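You operate a simulated robot arm through the tools that you are given. There is no shell and no other tool.

You run a simulated robot arm. Do the job below in one go: nothing can be reset, and whatever is moved stays where it is left.

JOB
Let the last water out with the long red lever, then shut and lock it.
Fine: red latch open and yellow pin out first; lever to its stop till nothing runs into the black pan; pin in and latch shut after.

The check looks at the end state, three seconds after you hand in, the way a careful person would. Anything else that was tipped, shoved, dropped, spilled or broken makes it a failure.

ROBOT AND FRAMES
A 7-joint arm with a fingered hand, fixed in place. Base frame: the origin is on the floor under the middle of its stand, x ahead of it, y to its left, z up. Lengths are in m, angles in rad, forces in N, time in s.
With the tool pointing down near the work surface it reaches from about 0.36 to 0.72 m from the base axis. Its first joint turns from -1.204 to 3.002 rad. Payload 3.4 kg.
The tool frame sits at the grasp point between the pads (the TCP): z along the fingers, y along the line on which they close. The tips reach 0.025 m beyond it. The gripper opens to 0.088 m; its body begins 0.029 m behind the TCP. The gripper is a hand of 5 fingers: y runs from the thumb to the fingers, the wrist lies at [-0.013, -0.097, -0.162] in the tool frame, and closing takes about 1.5 s.
Orientation is that of the tool frame in the base frame, as a unit quaternion [x, y, z, w]. With the fingers straight down and the wrist toward the robot, the tool's x, y and z point along [0, 1, 0], [1, 0, 0] and [0, 0, -1] of the base frame.

CONTROLS
- The arm moves only by the tool send_rows. Its argument "rows" is a list of rows, each a list of 7 numbers: the shift along the tool's x, y, z in m, then the turn, a rotation vector about the tool's x, y, z in rad, then the gripper command, from -1 (shut) to 1 (fully open), values between in proportion. In form: [[tx, ty, tz, wx, wy, wz, gripper], ...]. A call has 1 to 20 rows; each row is the pose to reach, as a shift and turn from the pose commanded when the call began, along the tool's axes at that moment. Each row takes 0.2 s and may step no farther than 0.05 m and 0.15 rad from the row before; otherwise, or with a gripper value out of range, the whole call is refused. A pose out of reach is approached as far as the arm can. The call stops where the force on the tool passes 70 N (or 10 N more than at its start, if that is more) or the arm is blocked; 0.2 s more then pass. Each finger travels about 0.153 m/s and halts on what it meets, pressing with about 24 N; the grip force reading is that of the motor and also rises with nothing between the fingers. The clock runs only during rows and for 0.2 s after the last one: add rows that repeat a pose to give the fingers time. The reply holds the time, the measured pose of the TCP, the force on the tool along the base axes, the opening and the grip force, in the units named above and with some noise, with the torque about the TCP (base axes, N m) and any sound that the robot's microphone picked up.
- Cameras (640 x 400 px; columns grow to the right, rows downward): "scene" is fixed at [0.2207, -0.65, 1.845]; the picture's right is [0.86, -0.52, 0.00], its down [-0.42, -0.69, -0.59] and it looks along [0.30, 0.50, -0.81] (base axes); focal length 330 px, centre (320, 200). "wrist" rides on the gripper at [0.059, -0.079, -0.105] in the tool frame; the picture's right is [-0.73, 0.32, -0.61], its down [-0.62, -0.68, 0.38] and it looks along [-0.29, 0.66, 0.70] (tool axes); focal length 234 px, centre (320, 200). There is no depth. A picture from a camera that has moved, and an enlarged one, comes with that camera's place and axes in the base frame and with its lens.
- grab_frame(camera): a new picture of that camera. No time passes.
- slide_trunk(by): slides the trunk up (or, below 0, down) by that many m; the arm rides with it, the base frame stays. It gives what a move gives, with no picture.
- hand_shape(shape): the hand has 5 fingers and takes this shape, open, in about a second: jaw (thumb against the fingers, like two jaws); tri (thumb and two fingers); tip (a fingertip pinch); poke (one finger out to press); point (the index stretched); flat (the hand flat); cup (the hand cupped); fist (a fist). The gripper value then closes the fingers along that shape, each until it touches; the sizes above hold for jaw. It gives what a move gives, with no picture.
- inspect(camera, box): a new picture of the part [left, top, right, bottom] of that camera's present view, enlarged. No time passes.
- job_done(): hands the job in; it is judged then, once.

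Places have to be worked out from the pictures, the camera data and where the tool is seen. Open the gripper and draw the arm clear of the work before you hand the job in, unless the task says otherwise.

The tools are called after "Request:" by a JSON object that holds its "api" and its "payload". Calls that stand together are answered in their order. send_rows: Moves the arm, as the interface text tells. Its arguments: {"type":"object","properties":{"rows":{"type":"array"}},"required":["rows"]} The other tools are called the same way: slide_trunk (by) moves the trunk up or down; hand_shape (shape) gives the hand a shape; grab_frame (camera) takes a picture; inspect (camera, box) takes an enlarged picture of a part of a camera's view; job_done () hands the job in.

At the start:

```text
time: 0.0
ee_pos: [0.3158, -0.3299, 1.4918]
ee_rot: [0.707, 0.707, 0.0, 0.001]
contact_force: [-0.1, -0.1, -0.1]
moment: [-0.01, 0.0, -0.03]
width: 0.0878
grasp_force: 0.0
shape: jaw
trunk travel left (down, up): [-0.85, 0.09]
```

scene: 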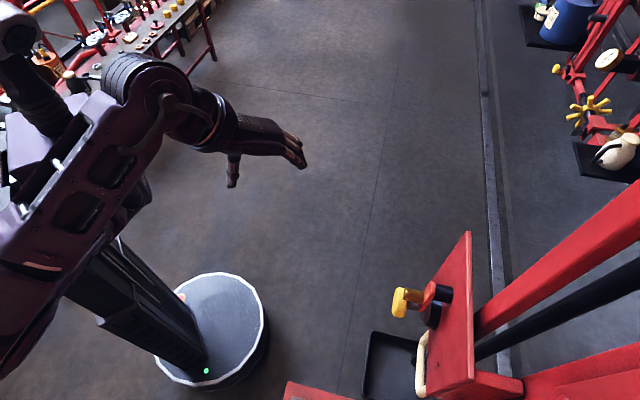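
wrist: 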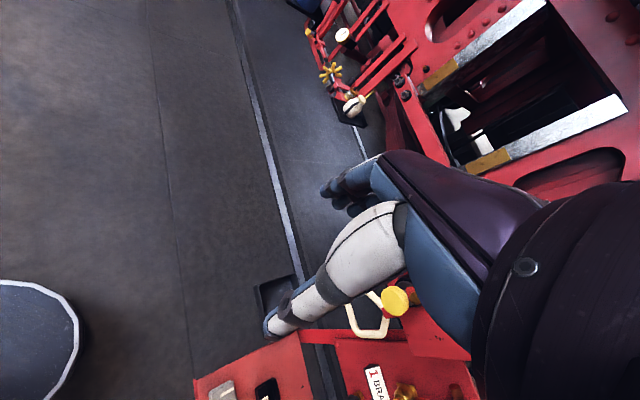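

I start by looking closer at the stations in view, to find the long red lever, the red latch, the yellow pin and the black pan.

Request:
{"api": "inspect", "payload": {"camera": "scene", "box": [340, 220, 640, 400]}}

Request:
{"api": "inspect", "payload": {"camera": "scene", "box": [500, 0, 640, 200]}}

Request:
{"api": "inspect", "payload": {"camera": "wrist", "box": [180, 240, 480, 400]}}

Request:
{"api": "inspect", "payload": {"camera": "wrist", "box": [260, 0, 640, 200]}}

Request:
{"api": "inspect", "payload": {"camera": "scene", "box": [0, 0, 220, 120]}}

```text
2.13 times, centred on (490, 310) of scene
camera zoom: at [0.2207, -0.65, 1.845], right [0.86, -0.52, 0.0], down [-0.42, -0.69, -0.59], along [0.3, 0.5, -0.81], focal length 705 px, centre (-43, -35)
```

zoom: 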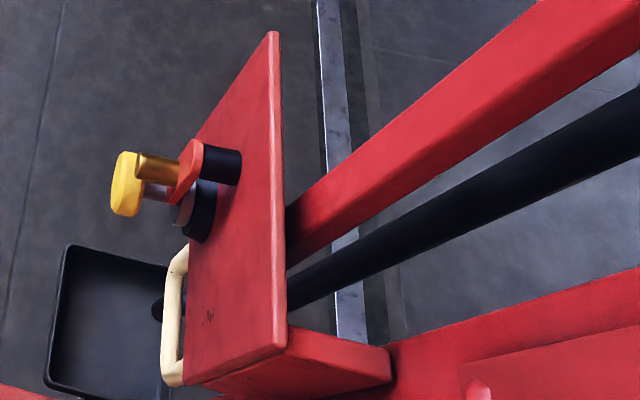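

```text
2.00 times, centred on (570, 100) of scene
camera zoom: at [0.2207, -0.65, 1.845], right [0.86, -0.52, 0.0], down [-0.42, -0.69, -0.59], along [0.3, 0.5, -0.81], focal length 661 px, centre (-180, 400)
```

zoom: 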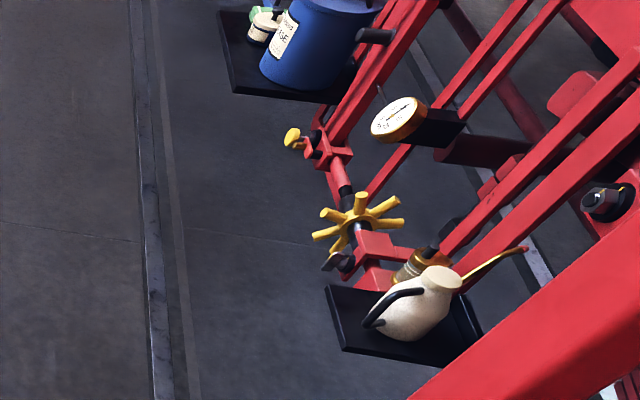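

```text
2.13 times, centred on (330, 320) of wrist
camera zoom: at [0.2356, -0.2716, 1.598], right [0.32, -0.73, 0.61], down [-0.68, -0.62, -0.38], along [0.66, -0.29, -0.7], focal length 500 px, centre (299, -56)
```

zoom: 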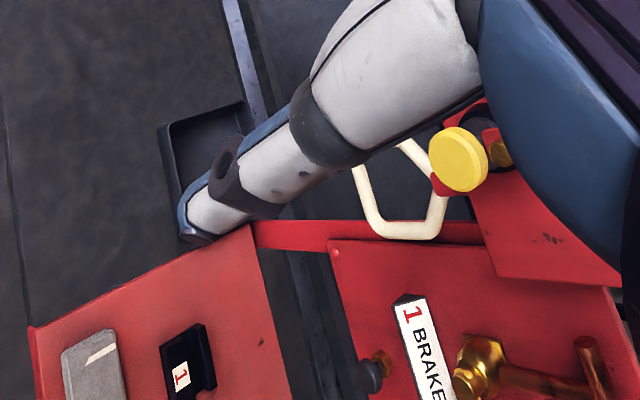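

```text
1.68 times, centred on (450, 100) of wrist
camera zoom: at [0.2356, -0.2716, 1.598], right [0.32, -0.73, 0.61], down [-0.68, -0.62, -0.38], along [0.66, -0.29, -0.7], focal length 394 px, centre (101, 368)
```

zoom: 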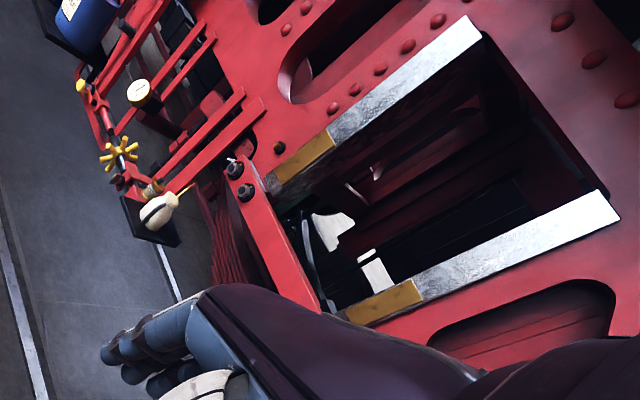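

```text
2.91 times, centred on (110, 60) of scene
camera zoom: at [0.2207, -0.65, 1.845], right [0.86, -0.52, 0.0], down [-0.42, -0.69, -0.59], along [0.3, 0.5, -0.81], focal length 961 px, centre (931, 607)
```

zoom: 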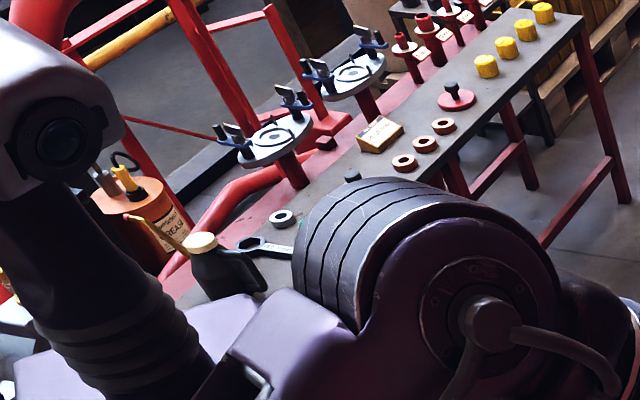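

The yellow knob triangulates to about (0.41, -0.57, 1.34) and the black pan is under it at z≈0.8. I'll yaw the hand toward the right so the wrist camera sees that station better.

Request:
{"api": "send_rows", "payload": {"rows": [[0, 0, 0, 0, 0, 0.15, 1], [0.0, -0.02, 0, 0, 0, 0.3, 1], [0, -0.04, 0, 0, 0, 0.45, 1], [0, -0.06, 0, 0, 0, 0.6, 1], [0, -0.06, 0, 0, 0, 0.6, 1]]}}

Request:
{"api": "grab_frame", "payload": {"camera": "wrist"}}

Request:
{"api": "grab_frame", "payload": {"camera": "scene"}}

```text
time: 1.2
ee_pos: [0.2569, -0.3295, 1.4898]
ee_rot: [0.885, 0.465, 0.0, 0.0]
contact_force: [-0.1, 0.1, -0.2]
moment: [0.03, 0.03, -0.05]
width: 0.0875
grasp_force: 0.0
shape: jaw
trunk travel left (down, up): [-0.85, 0.09]
```

```text
taken
camera wrist: at [0.224, -0.2364, 1.5967], right [-0.14, -0.78, 0.61], down [-0.91, -0.13, -0.38], along [0.38, -0.61, -0.7], focal length 234 px, centre (320, 200)
```

wrist: 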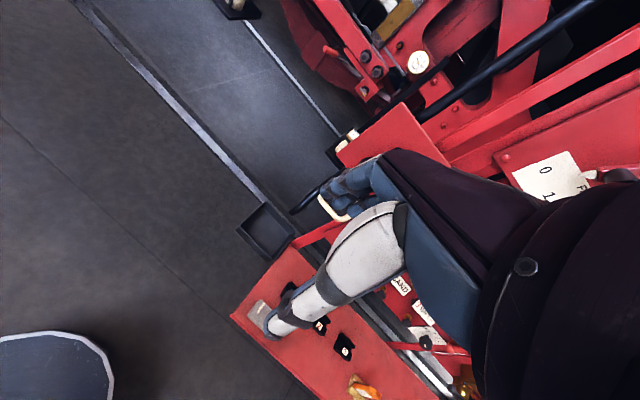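

```text
taken
```

scene: 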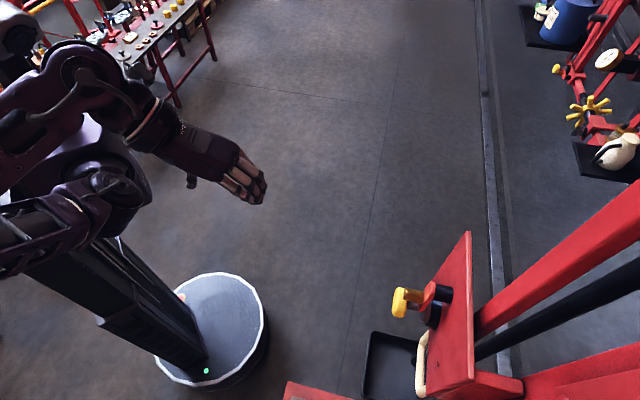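

The hand hides the panel in this view. I'll turn the camera farther right so the panel moves to the left of the hand.

Request:
{"api": "send_rows", "payload": {"rows": [[0, 0, 0, -0.08, -0.088, 0.049, 1], [0, 0, 0, -0.16, -0.176, 0.099, 1], [0, 0, 0, -0.24, -0.264, 0.148, 1], [0, 0, 0, -0.32, -0.352, 0.198, 1], [0, 0, 0, -0.4, -0.44, 0.247, 1], [0, 0, 0, -0.4, -0.44, 0.247, 1]]}}

Request:
{"api": "grab_frame", "payload": {"camera": "wrist"}}

```text
time: 2.6
ee_pos: [0.2758, -0.3969, 1.464]
ee_rot: [0.896, 0.336, -0.097, 0.274]
contact_force: [-0.7, 0.1, 0.2]
moment: [0.03, -0.01, -0.01]
width: 0.0877
grasp_force: 0.0
shape: jaw
out of reach, approached as far as the arm can: row 3, 4, 5, 6
trunk travel left (down, up): [-0.85, 0.09]
```

```text
taken
camera wrist: at [0.2675, -0.2575, 1.497], right [-0.34, -0.26, 0.9], down [-0.91, -0.13, -0.38], along [0.22, -0.96, -0.19], focal length 234 px, centre (320, 200)
```

wrist: 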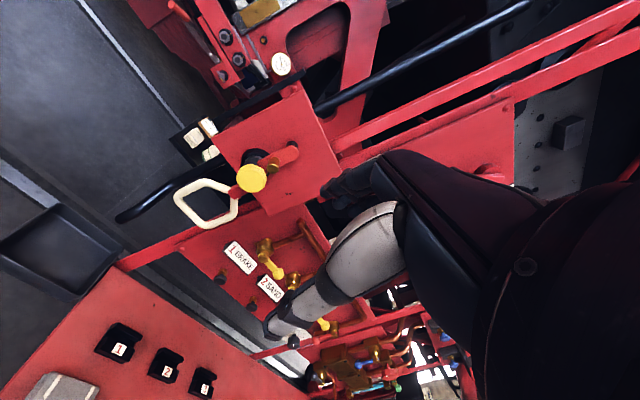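

Now the panel is visible. I'll enlarge it to understand the lever, latch and pin.

Request:
{"api": "inspect", "payload": {"camera": "wrist", "box": [160, 80, 360, 230]}}

Request:
{"api": "inspect", "payload": {"camera": "wrist", "box": [0, 150, 320, 400]}}

Request:
{"api": "inspect", "payload": {"camera": "wrist", "box": [240, 0, 640, 220]}}

```text
2.67 times, centred on (260, 155) of wrist
camera zoom: at [0.2675, -0.2575, 1.497], right [-0.34, -0.26, 0.9], down [-0.91, -0.13, -0.38], along [0.22, -0.96, -0.19], focal length 624 px, centre (480, 320)
```

zoom: 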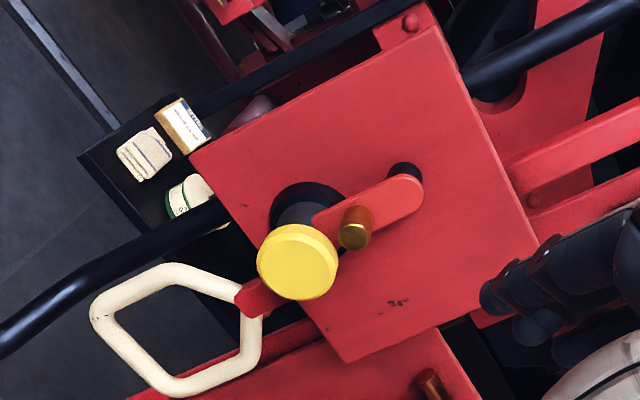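

```text
1.60 times, centred on (160, 275) of wrist
camera zoom: at [0.2675, -0.2575, 1.497], right [-0.34, -0.26, 0.9], down [-0.91, -0.13, -0.38], along [0.22, -0.96, -0.19], focal length 375 px, centre (576, 80)
```

zoom: 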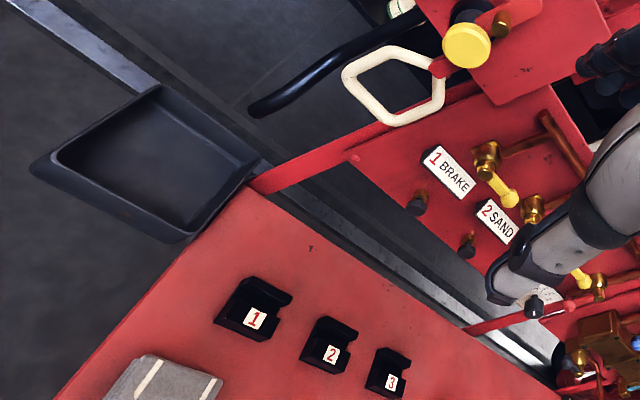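

```text
1.60 times, centred on (440, 110) of wrist
camera zoom: at [0.2675, -0.2575, 1.497], right [-0.34, -0.26, 0.9], down [-0.91, -0.13, -0.38], along [0.22, -0.96, -0.19], focal length 375 px, centre (128, 344)
```

zoom: 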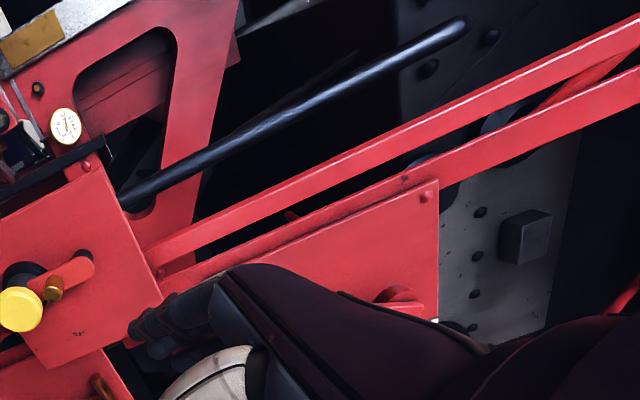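

Combining both views, I put the red plate facing the robot at 45°, with its front about 0.75 m out and z 1.30–1.46. The yellow knob stands about 6 cm proud of it, the red link hangs in front, and the black pan is at z≈0.82. I'll lower the trunk a little for a squarer view.

Request:
{"api": "slide_trunk", "payload": {"by": -0.12}}

Request:
{"api": "grab_frame", "payload": {"camera": "wrist"}}

Request:
{"api": "grab_frame", "payload": {"camera": "scene"}}

```text
time: 4.1
ee_pos: [0.2767, -0.3968, 1.3437]
ee_rot: [0.895, 0.338, -0.098, 0.274]
contact_force: [0.3, 1.5, 0.7]
moment: [0.0, 0.01, 0.01]
width: 0.0878
grasp_force: 0.0
shape: jaw
trunk travel left (down, up): [-0.73, 0.21]
```

```text
taken
camera wrist: at [0.2675, -0.2571, 1.3773], right [-0.34, -0.26, 0.9], down [-0.91, -0.13, -0.38], along [0.22, -0.96, -0.19], focal length 234 px, centre (320, 200)
```

wrist: 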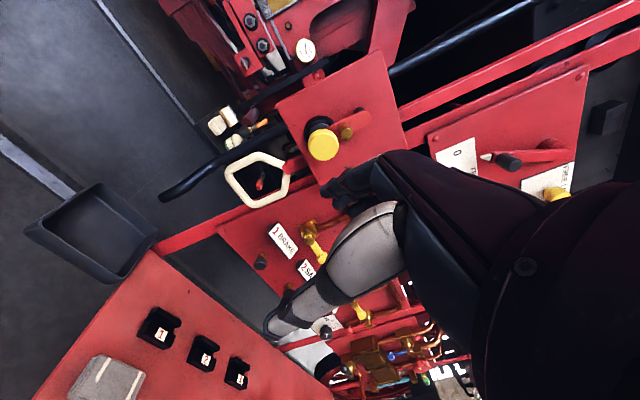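

```text
taken
```

scene: 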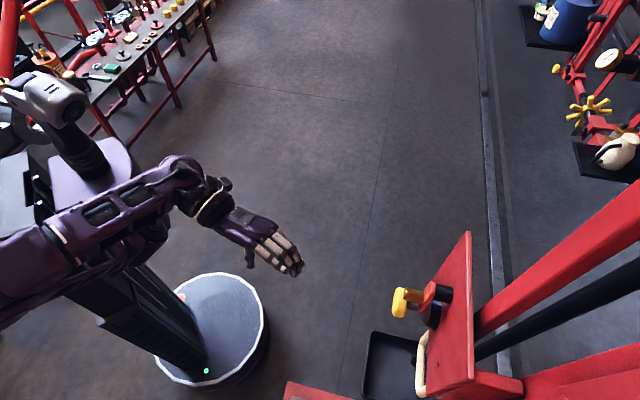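

There is a second panel to the right with another red lever. I'll enlarge both before deciding which one is the long red lever.

Request:
{"api": "inspect", "payload": {"camera": "wrist", "box": [200, 60, 420, 220]}}

Request:
{"api": "inspect", "payload": {"camera": "wrist", "box": [400, 60, 640, 220]}}

Request:
{"api": "inspect", "payload": {"camera": "wrist", "box": [0, 150, 300, 400]}}

```text
2.50 times, centred on (310, 140) of wrist
camera zoom: at [0.2675, -0.2571, 1.3773], right [-0.34, -0.26, 0.9], down [-0.91, -0.13, -0.38], along [0.22, -0.96, -0.19], focal length 585 px, centre (345, 350)
```

zoom: 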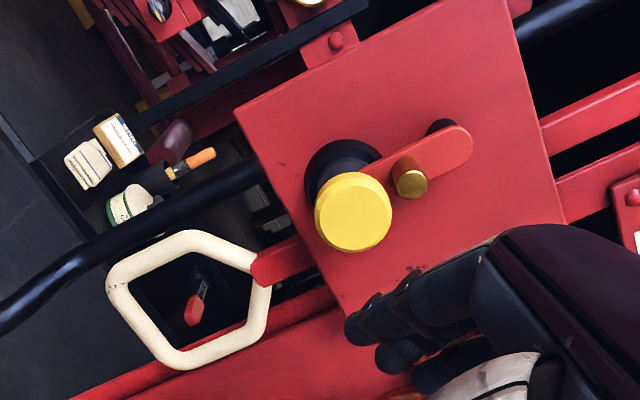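

```text
2.50 times, centred on (520, 140) of wrist
camera zoom: at [0.2675, -0.2571, 1.3773], right [-0.34, -0.26, 0.9], down [-0.91, -0.13, -0.38], along [0.22, -0.96, -0.19], focal length 585 px, centre (-180, 350)
```

zoom: 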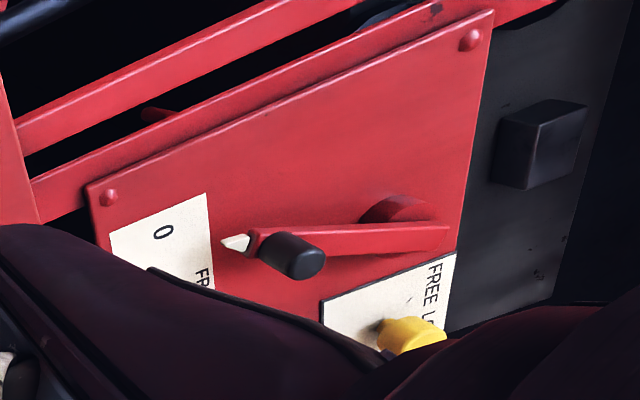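

```text
1.60 times, centred on (150, 275) of wrist
camera zoom: at [0.2675, -0.2571, 1.3773], right [-0.34, -0.26, 0.9], down [-0.91, -0.13, -0.38], along [0.22, -0.96, -0.19], focal length 375 px, centre (592, 80)
```

zoom: 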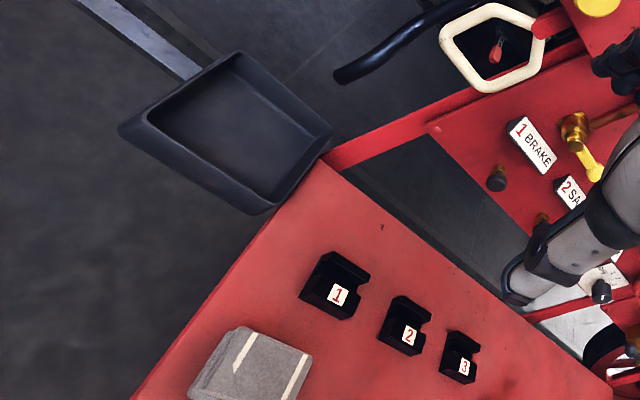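

The cream grip and the vertical red bar lie on one line at about (0.44, -0.66), so they look like one long lever running behind the plate. The black pipe ends right over the pan. I'll raise the trunk to see where the lever's upper end goes.

Request:
{"api": "slide_trunk", "payload": {"by": 0.3}}

Request:
{"api": "grab_frame", "payload": {"camera": "wrist"}}

Request:
{"api": "inspect", "payload": {"camera": "wrist", "box": [320, 0, 640, 200]}}

```text
time: 6.3
ee_pos: [0.2771, -0.3967, 1.5541]
ee_rot: [0.895, 0.337, -0.098, 0.275]
contact_force: [0.1, -0.3, -0.1]
moment: [-0.01, -0.02, -0.04]
width: 0.0876
grasp_force: 0.1
shape: jaw
out of reach, approached as far as the arm can: row 1
trunk travel left (down, up): [-0.94, 0.0]
```

```text
taken
camera wrist: at [0.2676, -0.2572, 1.5872], right [-0.34, -0.26, 0.9], down [-0.91, -0.13, -0.38], along [0.22, -0.96, -0.19], focal length 234 px, centre (320, 200)
```

wrist: 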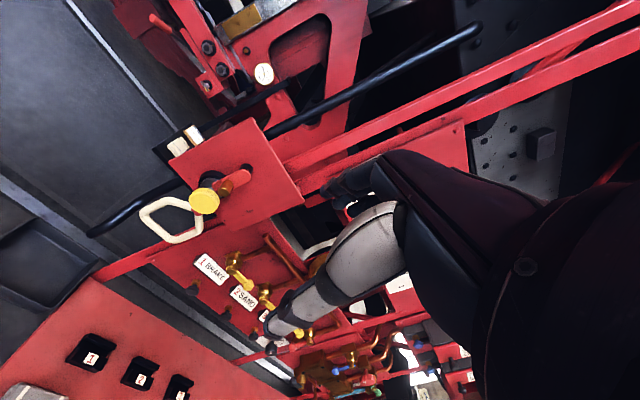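

```text
2.00 times, centred on (480, 100) of wrist
camera zoom: at [0.2676, -0.2572, 1.5872], right [-0.34, -0.26, 0.9], down [-0.91, -0.13, -0.38], along [0.22, -0.96, -0.19], focal length 468 px, centre (0, 400)
```

zoom: 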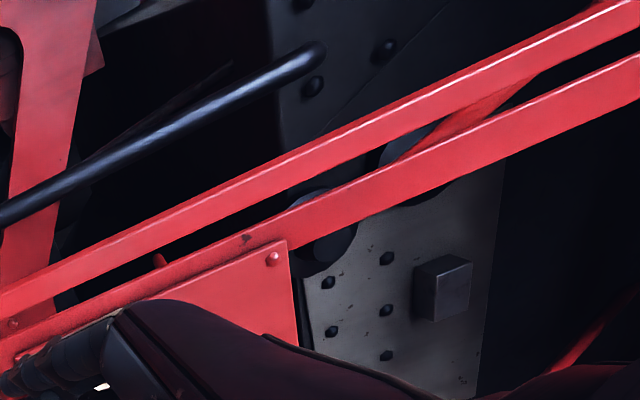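

The vertical bars keep going up past z≈2, so they may be frame uprights rather than the lever. I'll go low and look at the grip, and at what is behind the plate's lower edge.

Request:
{"api": "slide_trunk", "payload": {"by": -0.42}}

Request:
{"api": "grab_frame", "payload": {"camera": "wrist"}}

Request:
{"api": "inspect", "payload": {"camera": "wrist", "box": [220, 20, 480, 180]}}

Request:
{"api": "grab_frame", "payload": {"camera": "scene"}}

```text
refused: -0.42 is not a number from -0.4 to 0.4
```

```text
taken
camera wrist: at [0.2676, -0.2572, 1.5872], right [-0.34, -0.26, 0.9], down [-0.91, -0.13, -0.38], along [0.22, -0.96, -0.19], focal length 234 px, centre (320, 200)
```

wrist: 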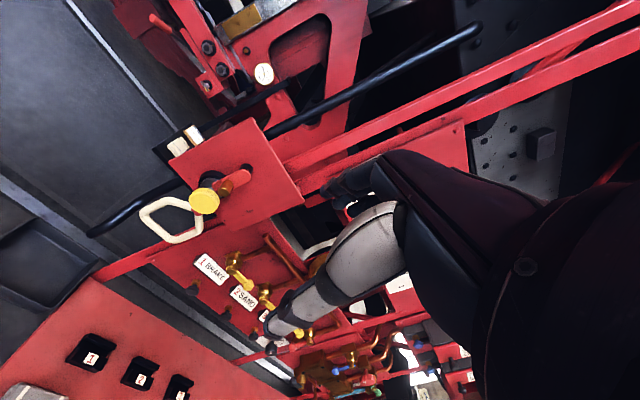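

```text
2.46 times, centred on (350, 100) of wrist
camera zoom: at [0.2676, -0.2572, 1.5872], right [-0.34, -0.26, 0.9], down [-0.91, -0.13, -0.38], along [0.22, -0.96, -0.19], focal length 576 px, centre (246, 446)
```

zoom: 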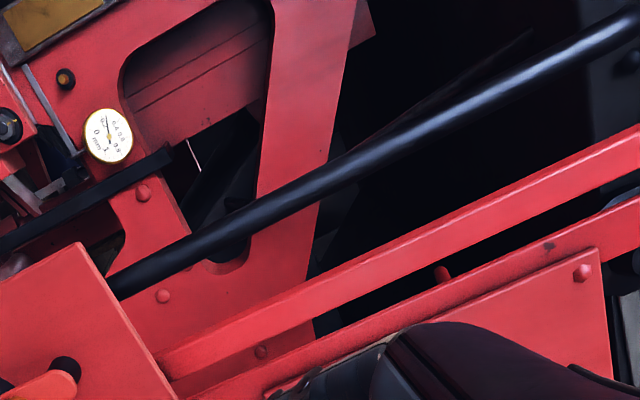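

```text
taken
```

scene: 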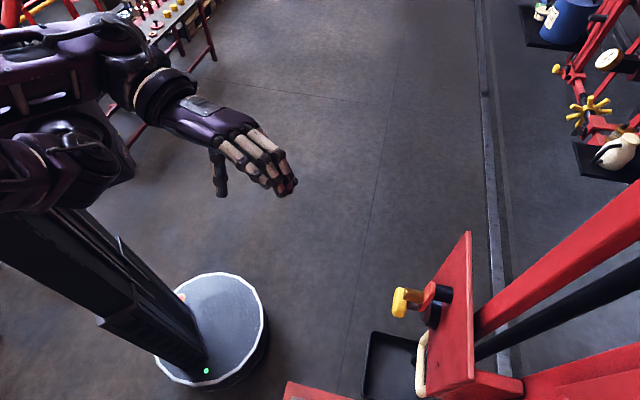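

The trunk step was limited to 0.4 m. I'll use -0.4 to get the low view.

Request:
{"api": "slide_trunk", "payload": {"by": -0.4}}

Request:
{"api": "grab_frame", "payload": {"camera": "wrist"}}

Request:
{"api": "inspect", "payload": {"camera": "wrist", "box": [230, 20, 470, 170]}}

```text
time: 10.2
ee_pos: [0.2775, -0.3972, 1.1543]
ee_rot: [0.895, 0.338, -0.098, 0.274]
contact_force: [0.0, 0.4, -0.2]
moment: [0.03, 0.01, -0.01]
width: 0.0875
grasp_force: 0.1
shape: jaw
trunk travel left (down, up): [-0.54, 0.4]
```

```text
taken
camera wrist: at [0.2676, -0.2571, 1.1873], right [-0.34, -0.26, 0.9], down [-0.91, -0.13, -0.38], along [0.22, -0.96, -0.19], focal length 234 px, centre (320, 200)
```

wrist: 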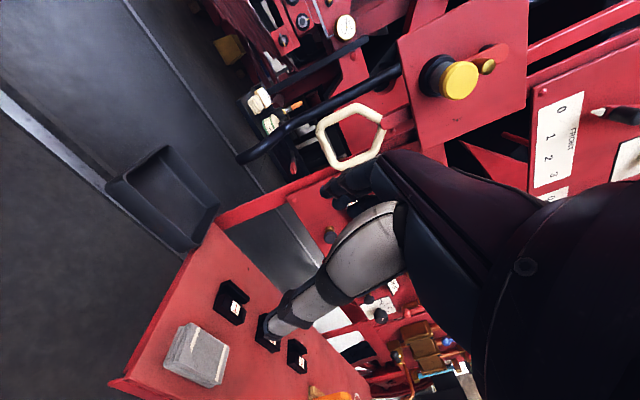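

```text
2.67 times, centred on (350, 95) of wrist
camera zoom: at [0.2676, -0.2571, 1.1873], right [-0.34, -0.26, 0.9], down [-0.91, -0.13, -0.38], along [0.22, -0.96, -0.19], focal length 624 px, centre (240, 480)
```

zoom: 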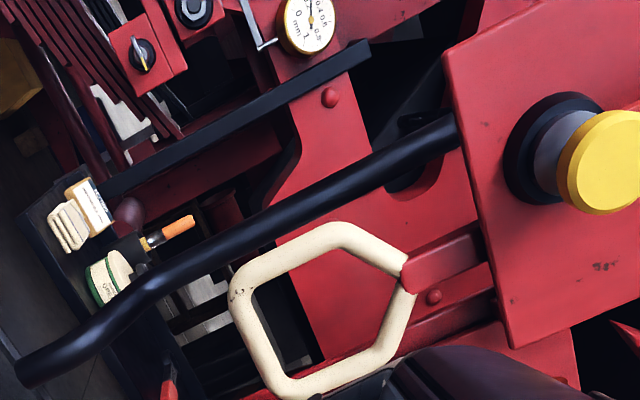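

The D-grip's red bar ends at about (0.440, -0.655, 1.256), behind the plate. The yellow pin enters a boss at about (0.45, -0.605, 1.345). I'll move left to look between the plate and the frame.

Request:
{"api": "send_rows", "payload": {"rows": [[0.016, 0.035, -0.019, 0.044, -0.052, 0.102, 1], [0.032, 0.069, -0.038, 0.088, -0.104, 0.204, 1], [0.049, 0.104, -0.058, 0.131, -0.157, 0.305, 1], [0.065, 0.139, -0.077, 0.175, -0.209, 0.407, 1], [0.065, 0.139, -0.077, 0.175, -0.209, 0.407, 1]]}}

Request:
{"api": "grab_frame", "payload": {"camera": "wrist"}}

Request:
{"api": "grab_frame", "payload": {"camera": "scene"}}

```text
time: 11.4
ee_pos: [0.413, -0.5471, 1.1868]
ee_rot: [0.95, 0.11, -0.16, 0.244]
contact_force: [0.8, -0.2, -0.3]
moment: [0.0, 0.03, 0.01]
width: 0.0874
grasp_force: 0.0
shape: jaw
out of reach, approached as far as the arm can: row 1, 2, 3, 4, 5
trunk travel left (down, up): [-0.54, 0.4]
```

```text
taken
camera wrist: at [0.4696, -0.4197, 1.2198], right [-0.43, -0.07, 0.9], down [-0.87, 0.31, -0.39], along [-0.25, -0.95, -0.19], focal length 234 px, centre (320, 200)
```

wrist: 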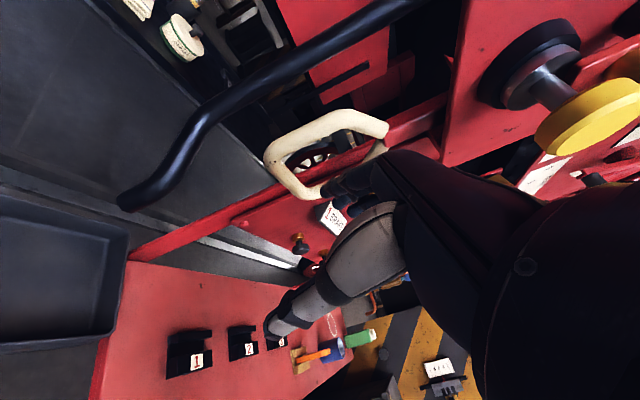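

```text
taken
```

scene: 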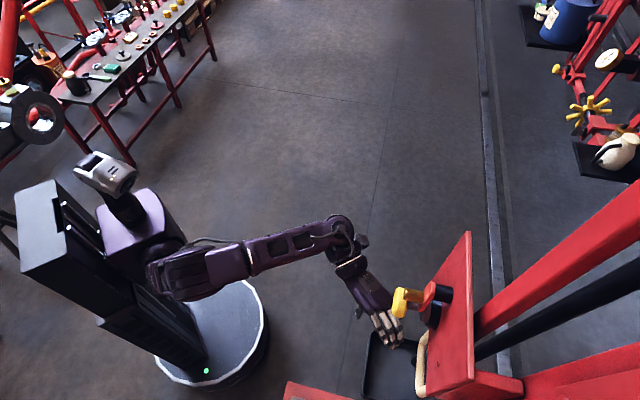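

The pose was flagged out of reach, and the arm kept the orientation but shifted position. I'll send a zero row to learn whether the command reference is where the arm actually is.

Request:
{"api": "send_rows", "payload": {"rows": [[0, 0, 0, 0, 0, 0, 1]]}}

Request:
{"api": "inspect", "payload": {"camera": "wrist", "box": [380, 0, 640, 170]}}

Request:
{"api": "inspect", "payload": {"camera": "wrist", "box": [220, 60, 480, 230]}}

```text
time: 11.8
ee_pos: [0.4142, -0.547, 1.1848]
ee_rot: [0.95, 0.111, -0.161, 0.242]
contact_force: [-0.7, -0.1, -0.4]
moment: [0.0, -0.02, 0.04]
width: 0.0877
grasp_force: 0.0
shape: jaw
trunk travel left (down, up): [-0.54, 0.4]
```

```text
2.35 times, centred on (510, 85) of wrist
camera zoom: at [0.4704, -0.4198, 1.2193], right [-0.42, -0.07, 0.9], down [-0.87, 0.31, -0.39], along [-0.25, -0.95, -0.19], focal length 551 px, centre (-127, 471)
```

zoom: 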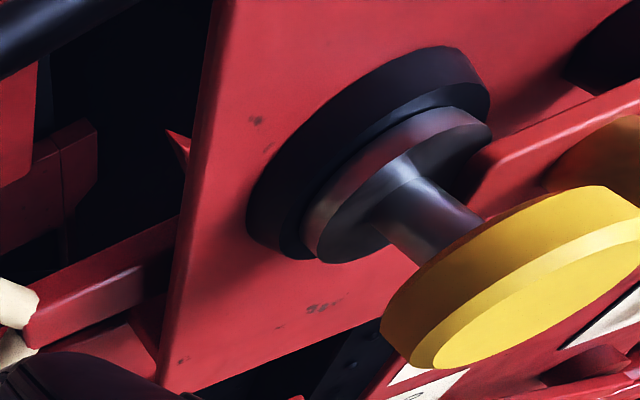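

```text
2.35 times, centred on (350, 145) of wrist
camera zoom: at [0.4704, -0.4198, 1.2193], right [-0.42, -0.07, 0.9], down [-0.87, 0.31, -0.39], along [-0.25, -0.95, -0.19], focal length 551 px, centre (249, 329)
```

zoom: 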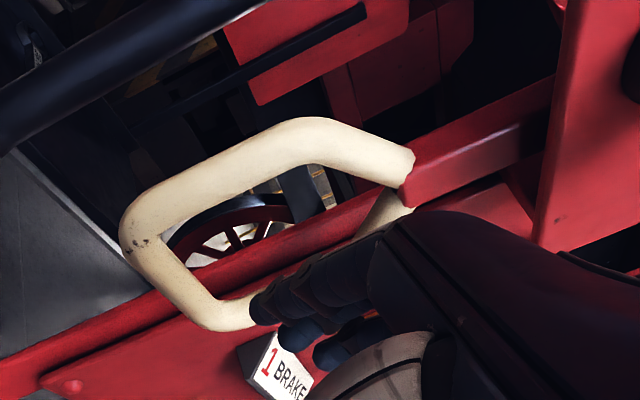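

The zero row was accepted without a flag, so the reference is the arm's actual pose. The latch hangs from an upper pivot and covers the pin's collar. I'll look over the plate's top edge with the scene camera to understand the bar behind it.

Request:
{"api": "inspect", "payload": {"camera": "scene", "box": [380, 220, 560, 400]}}

Request:
{"api": "inspect", "payload": {"camera": "scene", "box": [460, 130, 640, 400]}}

Request:
{"api": "inspect", "payload": {"camera": "scene", "box": [340, 260, 440, 400]}}

```text
2.22 times, centred on (470, 310) of scene
camera zoom: at [0.2207, -0.65, 1.845], right [0.86, -0.52, 0.0], down [-0.42, -0.69, -0.59], along [0.3, 0.5, -0.81], focal length 734 px, centre (-13, -44)
```

zoom: 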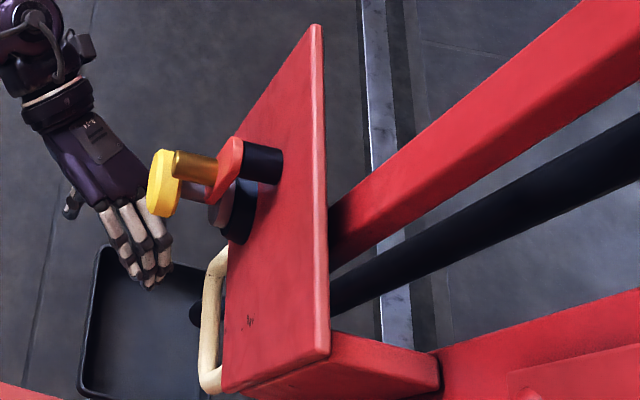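

```text
1.48 times, centred on (550, 265) of scene
camera zoom: at [0.2207, -0.65, 1.845], right [0.86, -0.52, 0.0], down [-0.42, -0.69, -0.59], along [0.3, 0.5, -0.81], focal length 490 px, centre (-21, 104)
```

zoom: 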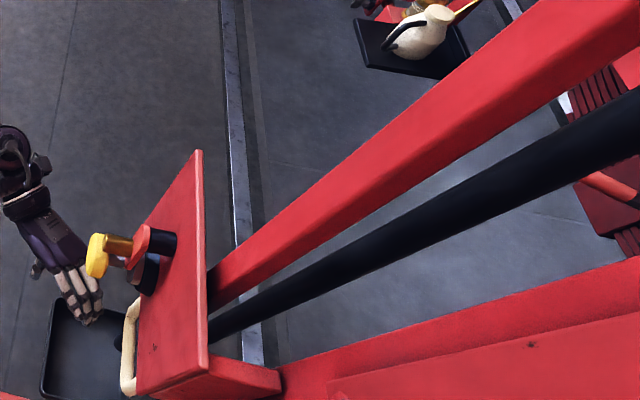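

```text
2.86 times, centred on (390, 330) of scene
camera zoom: at [0.2207, -0.65, 1.845], right [0.86, -0.52, 0.0], down [-0.42, -0.69, -0.59], along [0.3, 0.5, -0.81], focal length 944 px, centre (120, -171)
```

zoom: 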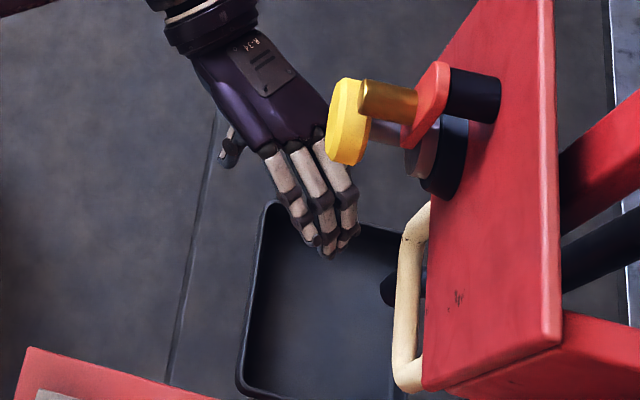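

From above, I can see the plate is bracketed to the frame on its right side. The long red bar rises behind it beside the black pipe, and the bar's lower end carries the cream grip. I'll back off and square the hand to the panel (azimuth -45°).

Request:
{"api": "send_rows", "payload": {"rows": [[-0.018, -0.026, -0.006, -0.069, 0.111, -0.051, 1], [-0.036, -0.052, -0.012, -0.137, 0.222, -0.103, 1], [-0.054, -0.078, -0.017, -0.206, 0.333, -0.154, 1], [-0.073, -0.105, -0.023, -0.275, 0.444, -0.205, 1], [-0.073, -0.105, -0.023, -0.343, 0.555, -0.257, 1], [-0.073, -0.105, -0.023, -0.412, 0.666, -0.308, 1], [-0.073, -0.105, -0.023, -0.412, 0.666, -0.308, 1]]}}

Request:
{"api": "grab_frame", "payload": {"camera": "wrist"}}

```text
time: 13.4
ee_pos: [0.3255, -0.4481, 1.1955]
ee_rot: [0.854, 0.354, 0.146, 0.352]
contact_force: [0.4, 0.1, -0.1]
moment: [0.04, 0.01, 0.03]
width: 0.0878
grasp_force: 0.0
shape: jaw
trunk travel left (down, up): [-0.54, 0.4]
```

```text
taken
camera wrist: at [0.2746, -0.3157, 1.2153], right [-0.65, -0.37, 0.66], down [-0.59, -0.29, -0.75], along [0.47, -0.88, -0.03], focal length 234 px, centre (320, 200)
```

wrist: 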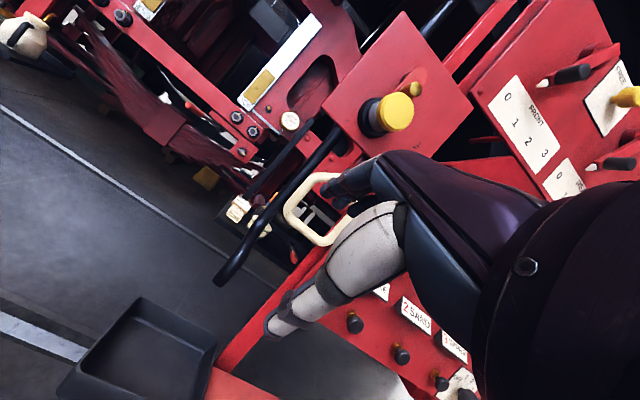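

Reachable and square. Now I pitch the hand up toward "fingers pointing at the panel", which also aims the camera upward along the lever.

Request:
{"api": "send_rows", "payload": {"rows": [[0, 0, 0, -0.13, 0, 0, 1], [0, 0, 0, -0.26, 0, 0, 1], [0, 0, 0, -0.39, 0, 0, 1], [0, 0, 0, -0.52, 0, 0, 1], [0, 0, 0, -0.65, 0, 0, 1], [0, 0, 0, -0.785, 0, 0, 1], [0, 0, 0, -0.785, 0, 0, 1]]}}

Request:
{"api": "grab_frame", "payload": {"camera": "wrist"}}

Request:
{"api": "grab_frame", "payload": {"camera": "scene"}}

```text
time: 15.0
ee_pos: [0.3267, -0.4565, 1.1982]
ee_rot: [0.654, 0.27, 0.269, 0.653]
contact_force: [0.4, 0.1, 1.4]
moment: [0.03, 0.01, 0.0]
width: 0.0877
grasp_force: 0.0
shape: jaw
out of reach, approached as far as the arm can: row 3, 4, 5, 6, 7
trunk travel left (down, up): [-0.54, 0.4]
```

```text
taken
camera wrist: at [0.2931, -0.3408, 1.1203], right [-0.94, -0.08, 0.32], down [-0.17, -0.71, -0.68], along [0.29, -0.7, 0.66], focal length 234 px, centre (320, 200)
```

wrist: 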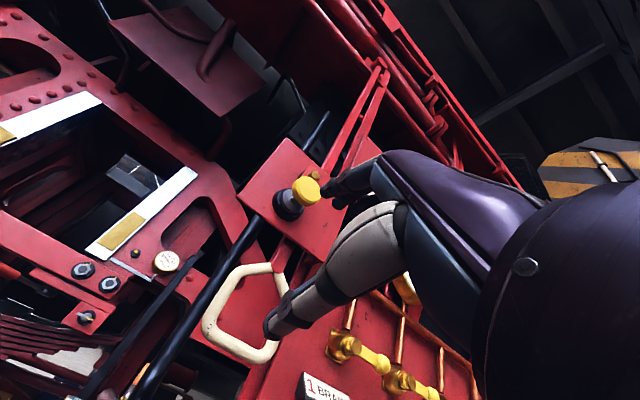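

```text
taken
```

scene: 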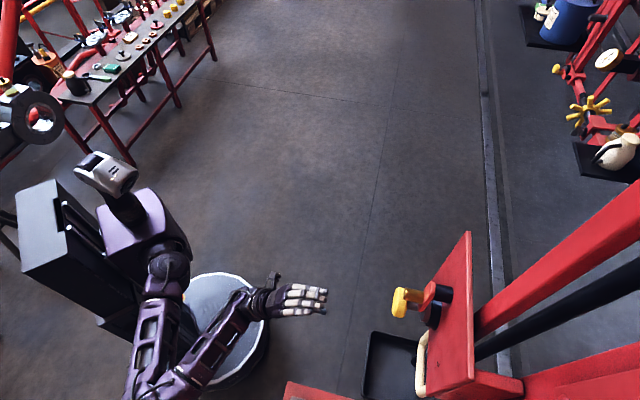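

This view shows the whole lever. I'll zoom on its upper end and on the plate.

Request:
{"api": "inspect", "payload": {"camera": "wrist", "box": [280, 20, 480, 180]}}

Request:
{"api": "inspect", "payload": {"camera": "wrist", "box": [180, 110, 380, 270]}}

Request:
{"api": "inspect", "payload": {"camera": "wrist", "box": [180, 220, 380, 380]}}

```text
2.50 times, centred on (380, 100) of wrist
camera zoom: at [0.2931, -0.3408, 1.1203], right [-0.94, -0.08, 0.32], down [-0.17, -0.71, -0.68], along [0.29, -0.7, 0.66], focal length 585 px, centre (170, 450)
```

zoom: 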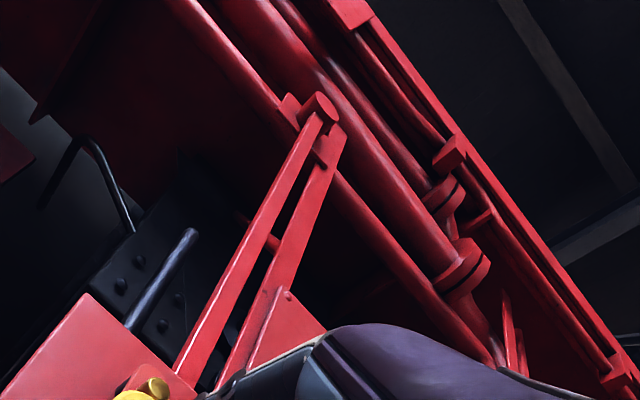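

```text
2.50 times, centred on (280, 190) of wrist
camera zoom: at [0.2931, -0.3408, 1.1203], right [-0.94, -0.08, 0.32], down [-0.17, -0.71, -0.68], along [0.29, -0.7, 0.66], focal length 585 px, centre (420, 225)
```

zoom: 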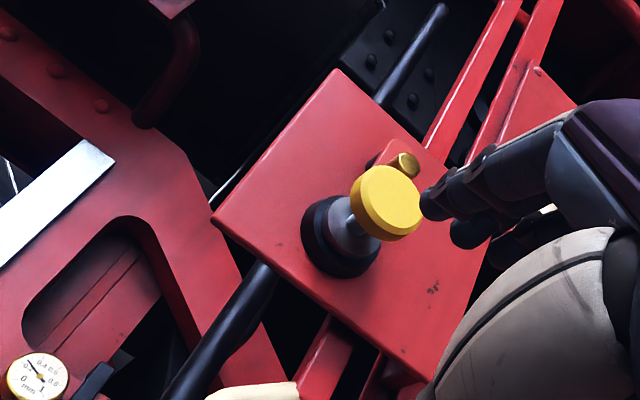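

```text
2.50 times, centred on (280, 300) of wrist
camera zoom: at [0.2931, -0.3408, 1.1203], right [-0.94, -0.08, 0.32], down [-0.17, -0.71, -0.68], along [0.29, -0.7, 0.66], focal length 585 px, centre (420, -50)
```

zoom: 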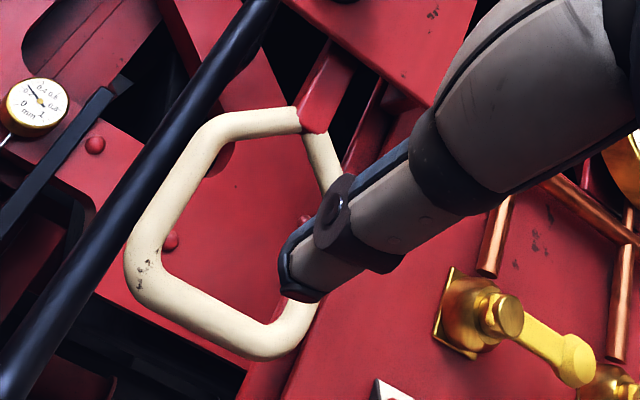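

The lever is a ~1.1 m bar pivoted at about z≈2.29 on an axis toward me, with a stop peg on its right, so it should swing left. The pin axis is at station t≈-0.109, z≈1.343, and the latch's brass knob is at z≈1.385. I'll form the poke hand and see where its fingertip is.

Request:
{"api": "hand_shape", "payload": {"shape": "poke"}}

Request:
{"api": "grab_frame", "payload": {"camera": "wrist"}}

Request:
{"api": "inspect", "payload": {"camera": "scene", "box": [200, 240, 360, 360]}}

```text
time: 15.9
ee_pos: [0.3271, -0.4574, 1.1965]
ee_rot: [0.654, 0.271, 0.27, 0.652]
contact_force: [-0.1, 0.7, -0.1]
moment: [0.0, 0.0, 0.01]
width: 0.0
grasp_force: 0.0
shape: poke
trunk travel left (down, up): [-0.54, 0.4]
```

```text
taken
camera wrist: at [0.2932, -0.341, 1.1203], right [-0.94, -0.08, 0.33], down [-0.17, -0.71, -0.68], along [0.29, -0.7, 0.65], focal length 234 px, centre (320, 200)
```

wrist: 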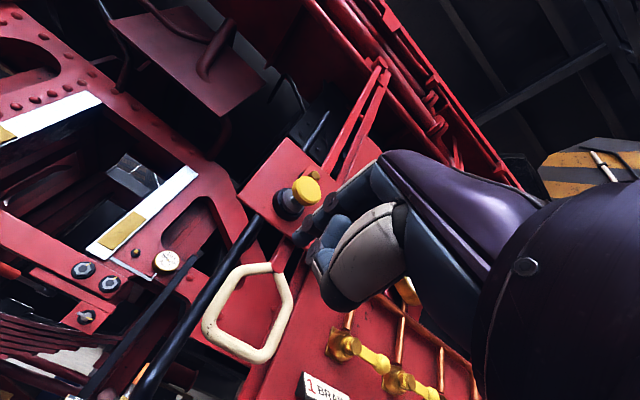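

```text
3.33 times, centred on (280, 300) of scene
camera zoom: at [0.2207, -0.65, 1.845], right [0.86, -0.52, 0.0], down [-0.42, -0.69, -0.59], along [0.3, 0.5, -0.81], focal length 1101 px, centre (453, -133)
```

zoom: 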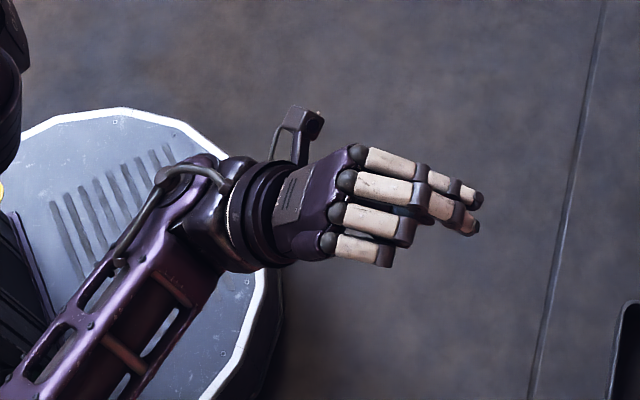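

Request:
{"api": "inspect", "payload": {"camera": "wrist", "box": [260, 120, 460, 330]}}

Request:
{"api": "hand_shape", "payload": {"shape": "point"}}

Request:
{"api": "inspect", "payload": {"camera": "wrist", "box": [260, 120, 460, 330]}}

Request:
{"api": "inspect", "payload": {"camera": "scene", "box": [200, 240, 360, 360]}}

```text
1.90 times, centred on (360, 225) of wrist
camera zoom: at [0.2932, -0.341, 1.1203], right [-0.94, -0.08, 0.33], down [-0.17, -0.71, -0.68], along [0.29, -0.7, 0.65], focal length 446 px, centre (244, 152)
```

zoom: 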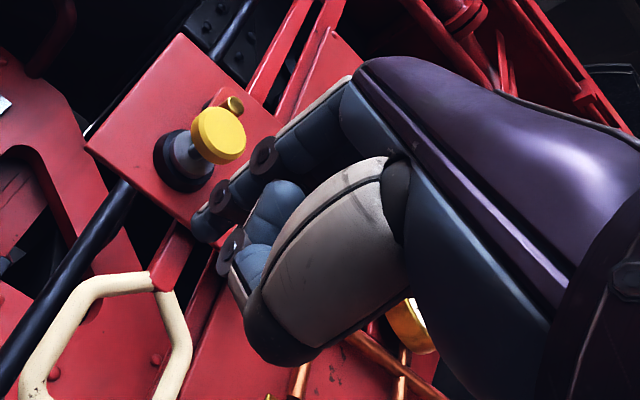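

```text
time: 16.8
ee_pos: [0.3273, -0.4561, 1.1981]
ee_rot: [0.655, 0.271, 0.269, 0.652]
contact_force: [0.1, 1.1, 0.2]
moment: [-0.03, 0.01, 0.0]
width: 0.0
grasp_force: 0.1
shape: point
trunk travel left (down, up): [-0.54, 0.4]
```

```text
1.90 times, centred on (360, 225) of wrist
camera zoom: at [0.2932, -0.341, 1.1204], right [-0.94, -0.08, 0.33], down [-0.17, -0.71, -0.68], along [0.29, -0.7, 0.65], focal length 446 px, centre (244, 152)
```

zoom: 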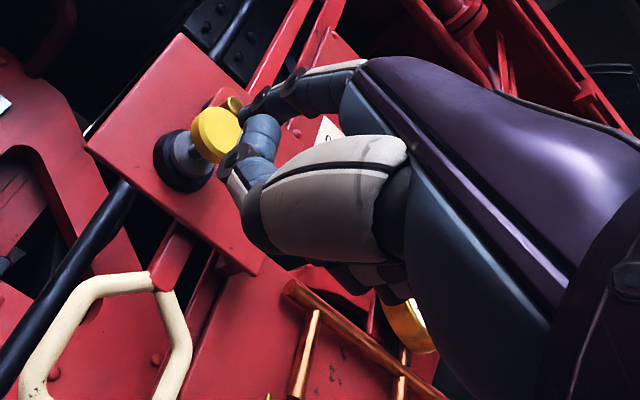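

```text
3.33 times, centred on (280, 300) of scene
camera zoom: at [0.2207, -0.65, 1.845], right [0.86, -0.52, 0.0], down [-0.42, -0.69, -0.59], along [0.3, 0.5, -0.81], focal length 1101 px, centre (453, -133)
```

zoom: 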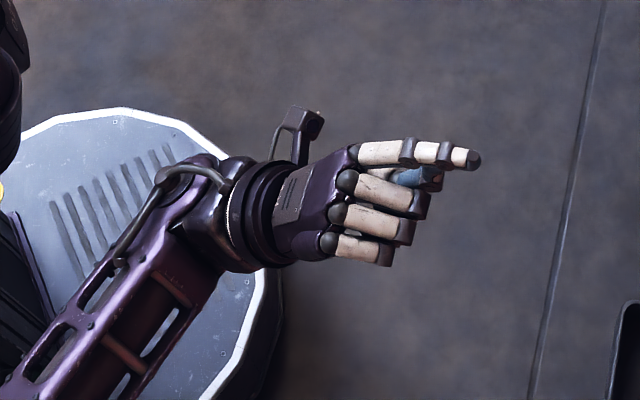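

With "point", the index is stretched at about tool (0.01, 0.055, 0.02), so it points level when the tool is pitched 45° down. I'll pitch back down and raise the trunk to bring the fingertip to latch-knob height, still well clear.

Request:
{"api": "send_rows", "payload": {"rows": [[0, 0, 0, 0.13, 0, 0, 1], [0, 0, 0, 0.26, 0, 0, 1], [0, 0, 0, 0.39, 0, 0, 1], [0, 0, 0, 0.52, 0, 0, 1], [0, 0, 0, 0.65, 0, 0, 1], [0, 0, 0, 0.785, 0, 0, 1], [0, 0, 0, 0.785, 0, 0, 1]]}}

Request:
{"api": "slide_trunk", "payload": {"by": 0.16}}

Request:
{"api": "grab_frame", "payload": {"camera": "wrist"}}

Request:
{"api": "grab_frame", "payload": {"camera": "scene"}}

```text
time: 18.4
ee_pos: [0.3276, -0.4566, 1.1981]
ee_rot: [0.855, 0.353, 0.144, 0.352]
contact_force: [-0.1, 0.5, -0.5]
moment: [0.01, 0.01, 0.02]
width: 0.0
grasp_force: 0.0
shape: point
out of reach, approached as far as the arm can: row 1, 2
trunk travel left (down, up): [-0.54, 0.4]
```

```text
time: 20.2
ee_pos: [0.3286, -0.4565, 1.3575]
ee_rot: [0.855, 0.353, 0.145, 0.352]
contact_force: [0.2, -1.0, -0.6]
moment: [-0.01, 0.02, -0.03]
width: 0.0
grasp_force: 0.1
shape: point
trunk travel left (down, up): [-0.7, 0.24]
```

```text
taken
camera wrist: at [0.2767, -0.3232, 1.3781], right [-0.65, -0.37, 0.66], down [-0.59, -0.29, -0.75], along [0.47, -0.88, -0.03], focal length 234 px, centre (320, 200)
```

wrist: 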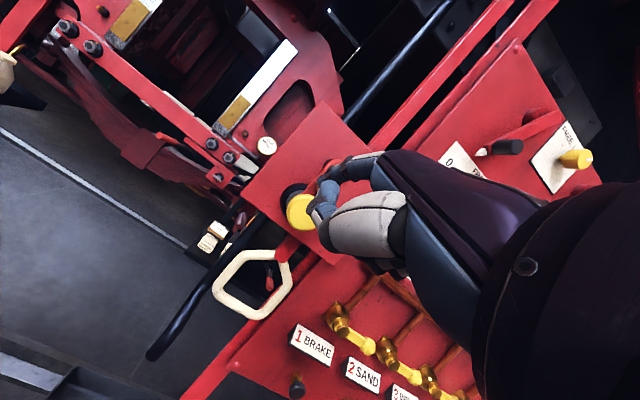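

```text
taken
```

scene: 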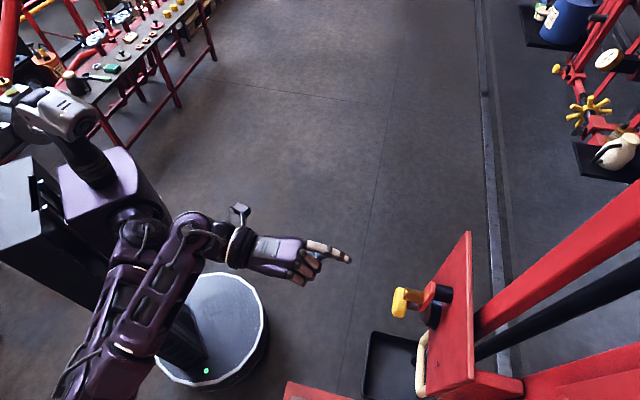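

Request:
{"api": "inspect", "payload": {"camera": "scene", "box": [260, 220, 460, 345]}}

Request:
{"api": "inspect", "payload": {"camera": "wrist", "box": [250, 100, 450, 260]}}

```text
3.20 times, centred on (360, 282) of scene
camera zoom: at [0.2207, -0.65, 1.845], right [0.86, -0.52, 0.0], down [-0.42, -0.69, -0.59], along [0.3, 0.5, -0.81], focal length 1057 px, centre (192, -64)
```

zoom: 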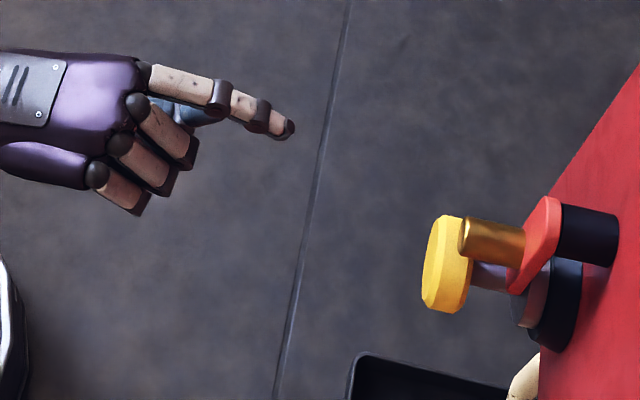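

```text
2.50 times, centred on (350, 180) of wrist
camera zoom: at [0.2767, -0.3232, 1.3781], right [-0.65, -0.37, 0.66], down [-0.59, -0.29, -0.75], along [0.47, -0.88, -0.03], focal length 585 px, centre (245, 250)
```

zoom: 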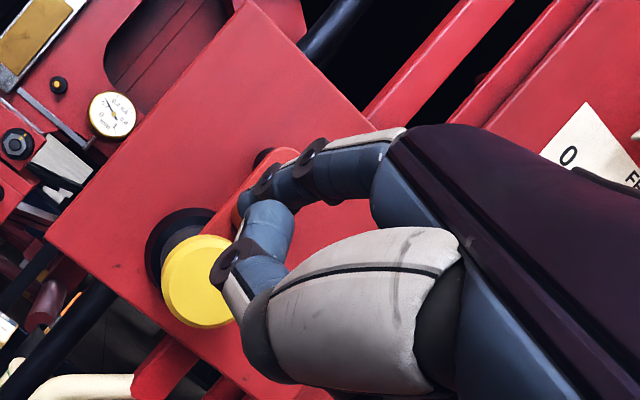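

The fingertip sits at about (r 0.609, t -0.078, z 1.381), an offset of (+0.054, +0.013, +0.025) from the TCP. The brass knob spans r 0.695–0.719 at t -0.111, z 1.385. I'll place the fingertip to the right of the knob, still short of it.

Request:
{"api": "send_rows", "payload": {"rows": [[-0.035, 0.018, 0.017, 0, 0, 0, 1], [-0.0726, 0.038, 0.034, 0, 0, 0, 1], [-0.0726, 0.038, 0.034, 0, 0, 0, 1]]}}

Request:
{"api": "inspect", "payload": {"camera": "scene", "box": [320, 240, 480, 340]}}

Request:
{"api": "inspect", "payload": {"camera": "wrist", "box": [200, 80, 400, 240]}}

```text
time: 21.0
ee_pos: [0.3135, -0.5399, 1.3635]
ee_rot: [0.854, 0.353, 0.146, 0.353]
contact_force: [1.3, 0.2, 0.2]
moment: [0.03, -0.02, -0.05]
width: 0.0
grasp_force: 0.0
shape: point
trunk travel left (down, up): [-0.7, 0.24]
```

```text
4.00 times, centred on (400, 290) of scene
camera zoom: at [0.2207, -0.65, 1.845], right [0.86, -0.52, 0.0], down [-0.42, -0.69, -0.59], along [0.3, 0.5, -0.81], focal length 1322 px, centre (0, -160)
```

zoom: 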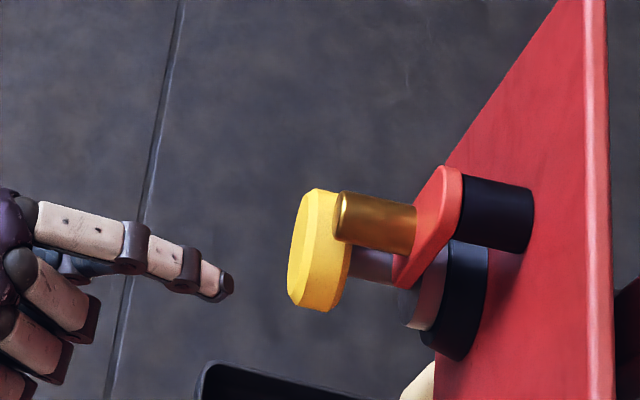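

```text
2.50 times, centred on (300, 160) of wrist
camera zoom: at [0.2626, -0.4066, 1.3829], right [-0.65, -0.37, 0.66], down [-0.59, -0.29, -0.75], along [0.47, -0.88, -0.03], focal length 585 px, centre (370, 300)
```

zoom: 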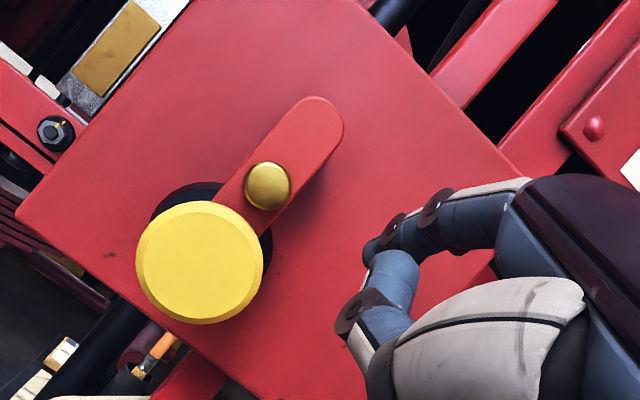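

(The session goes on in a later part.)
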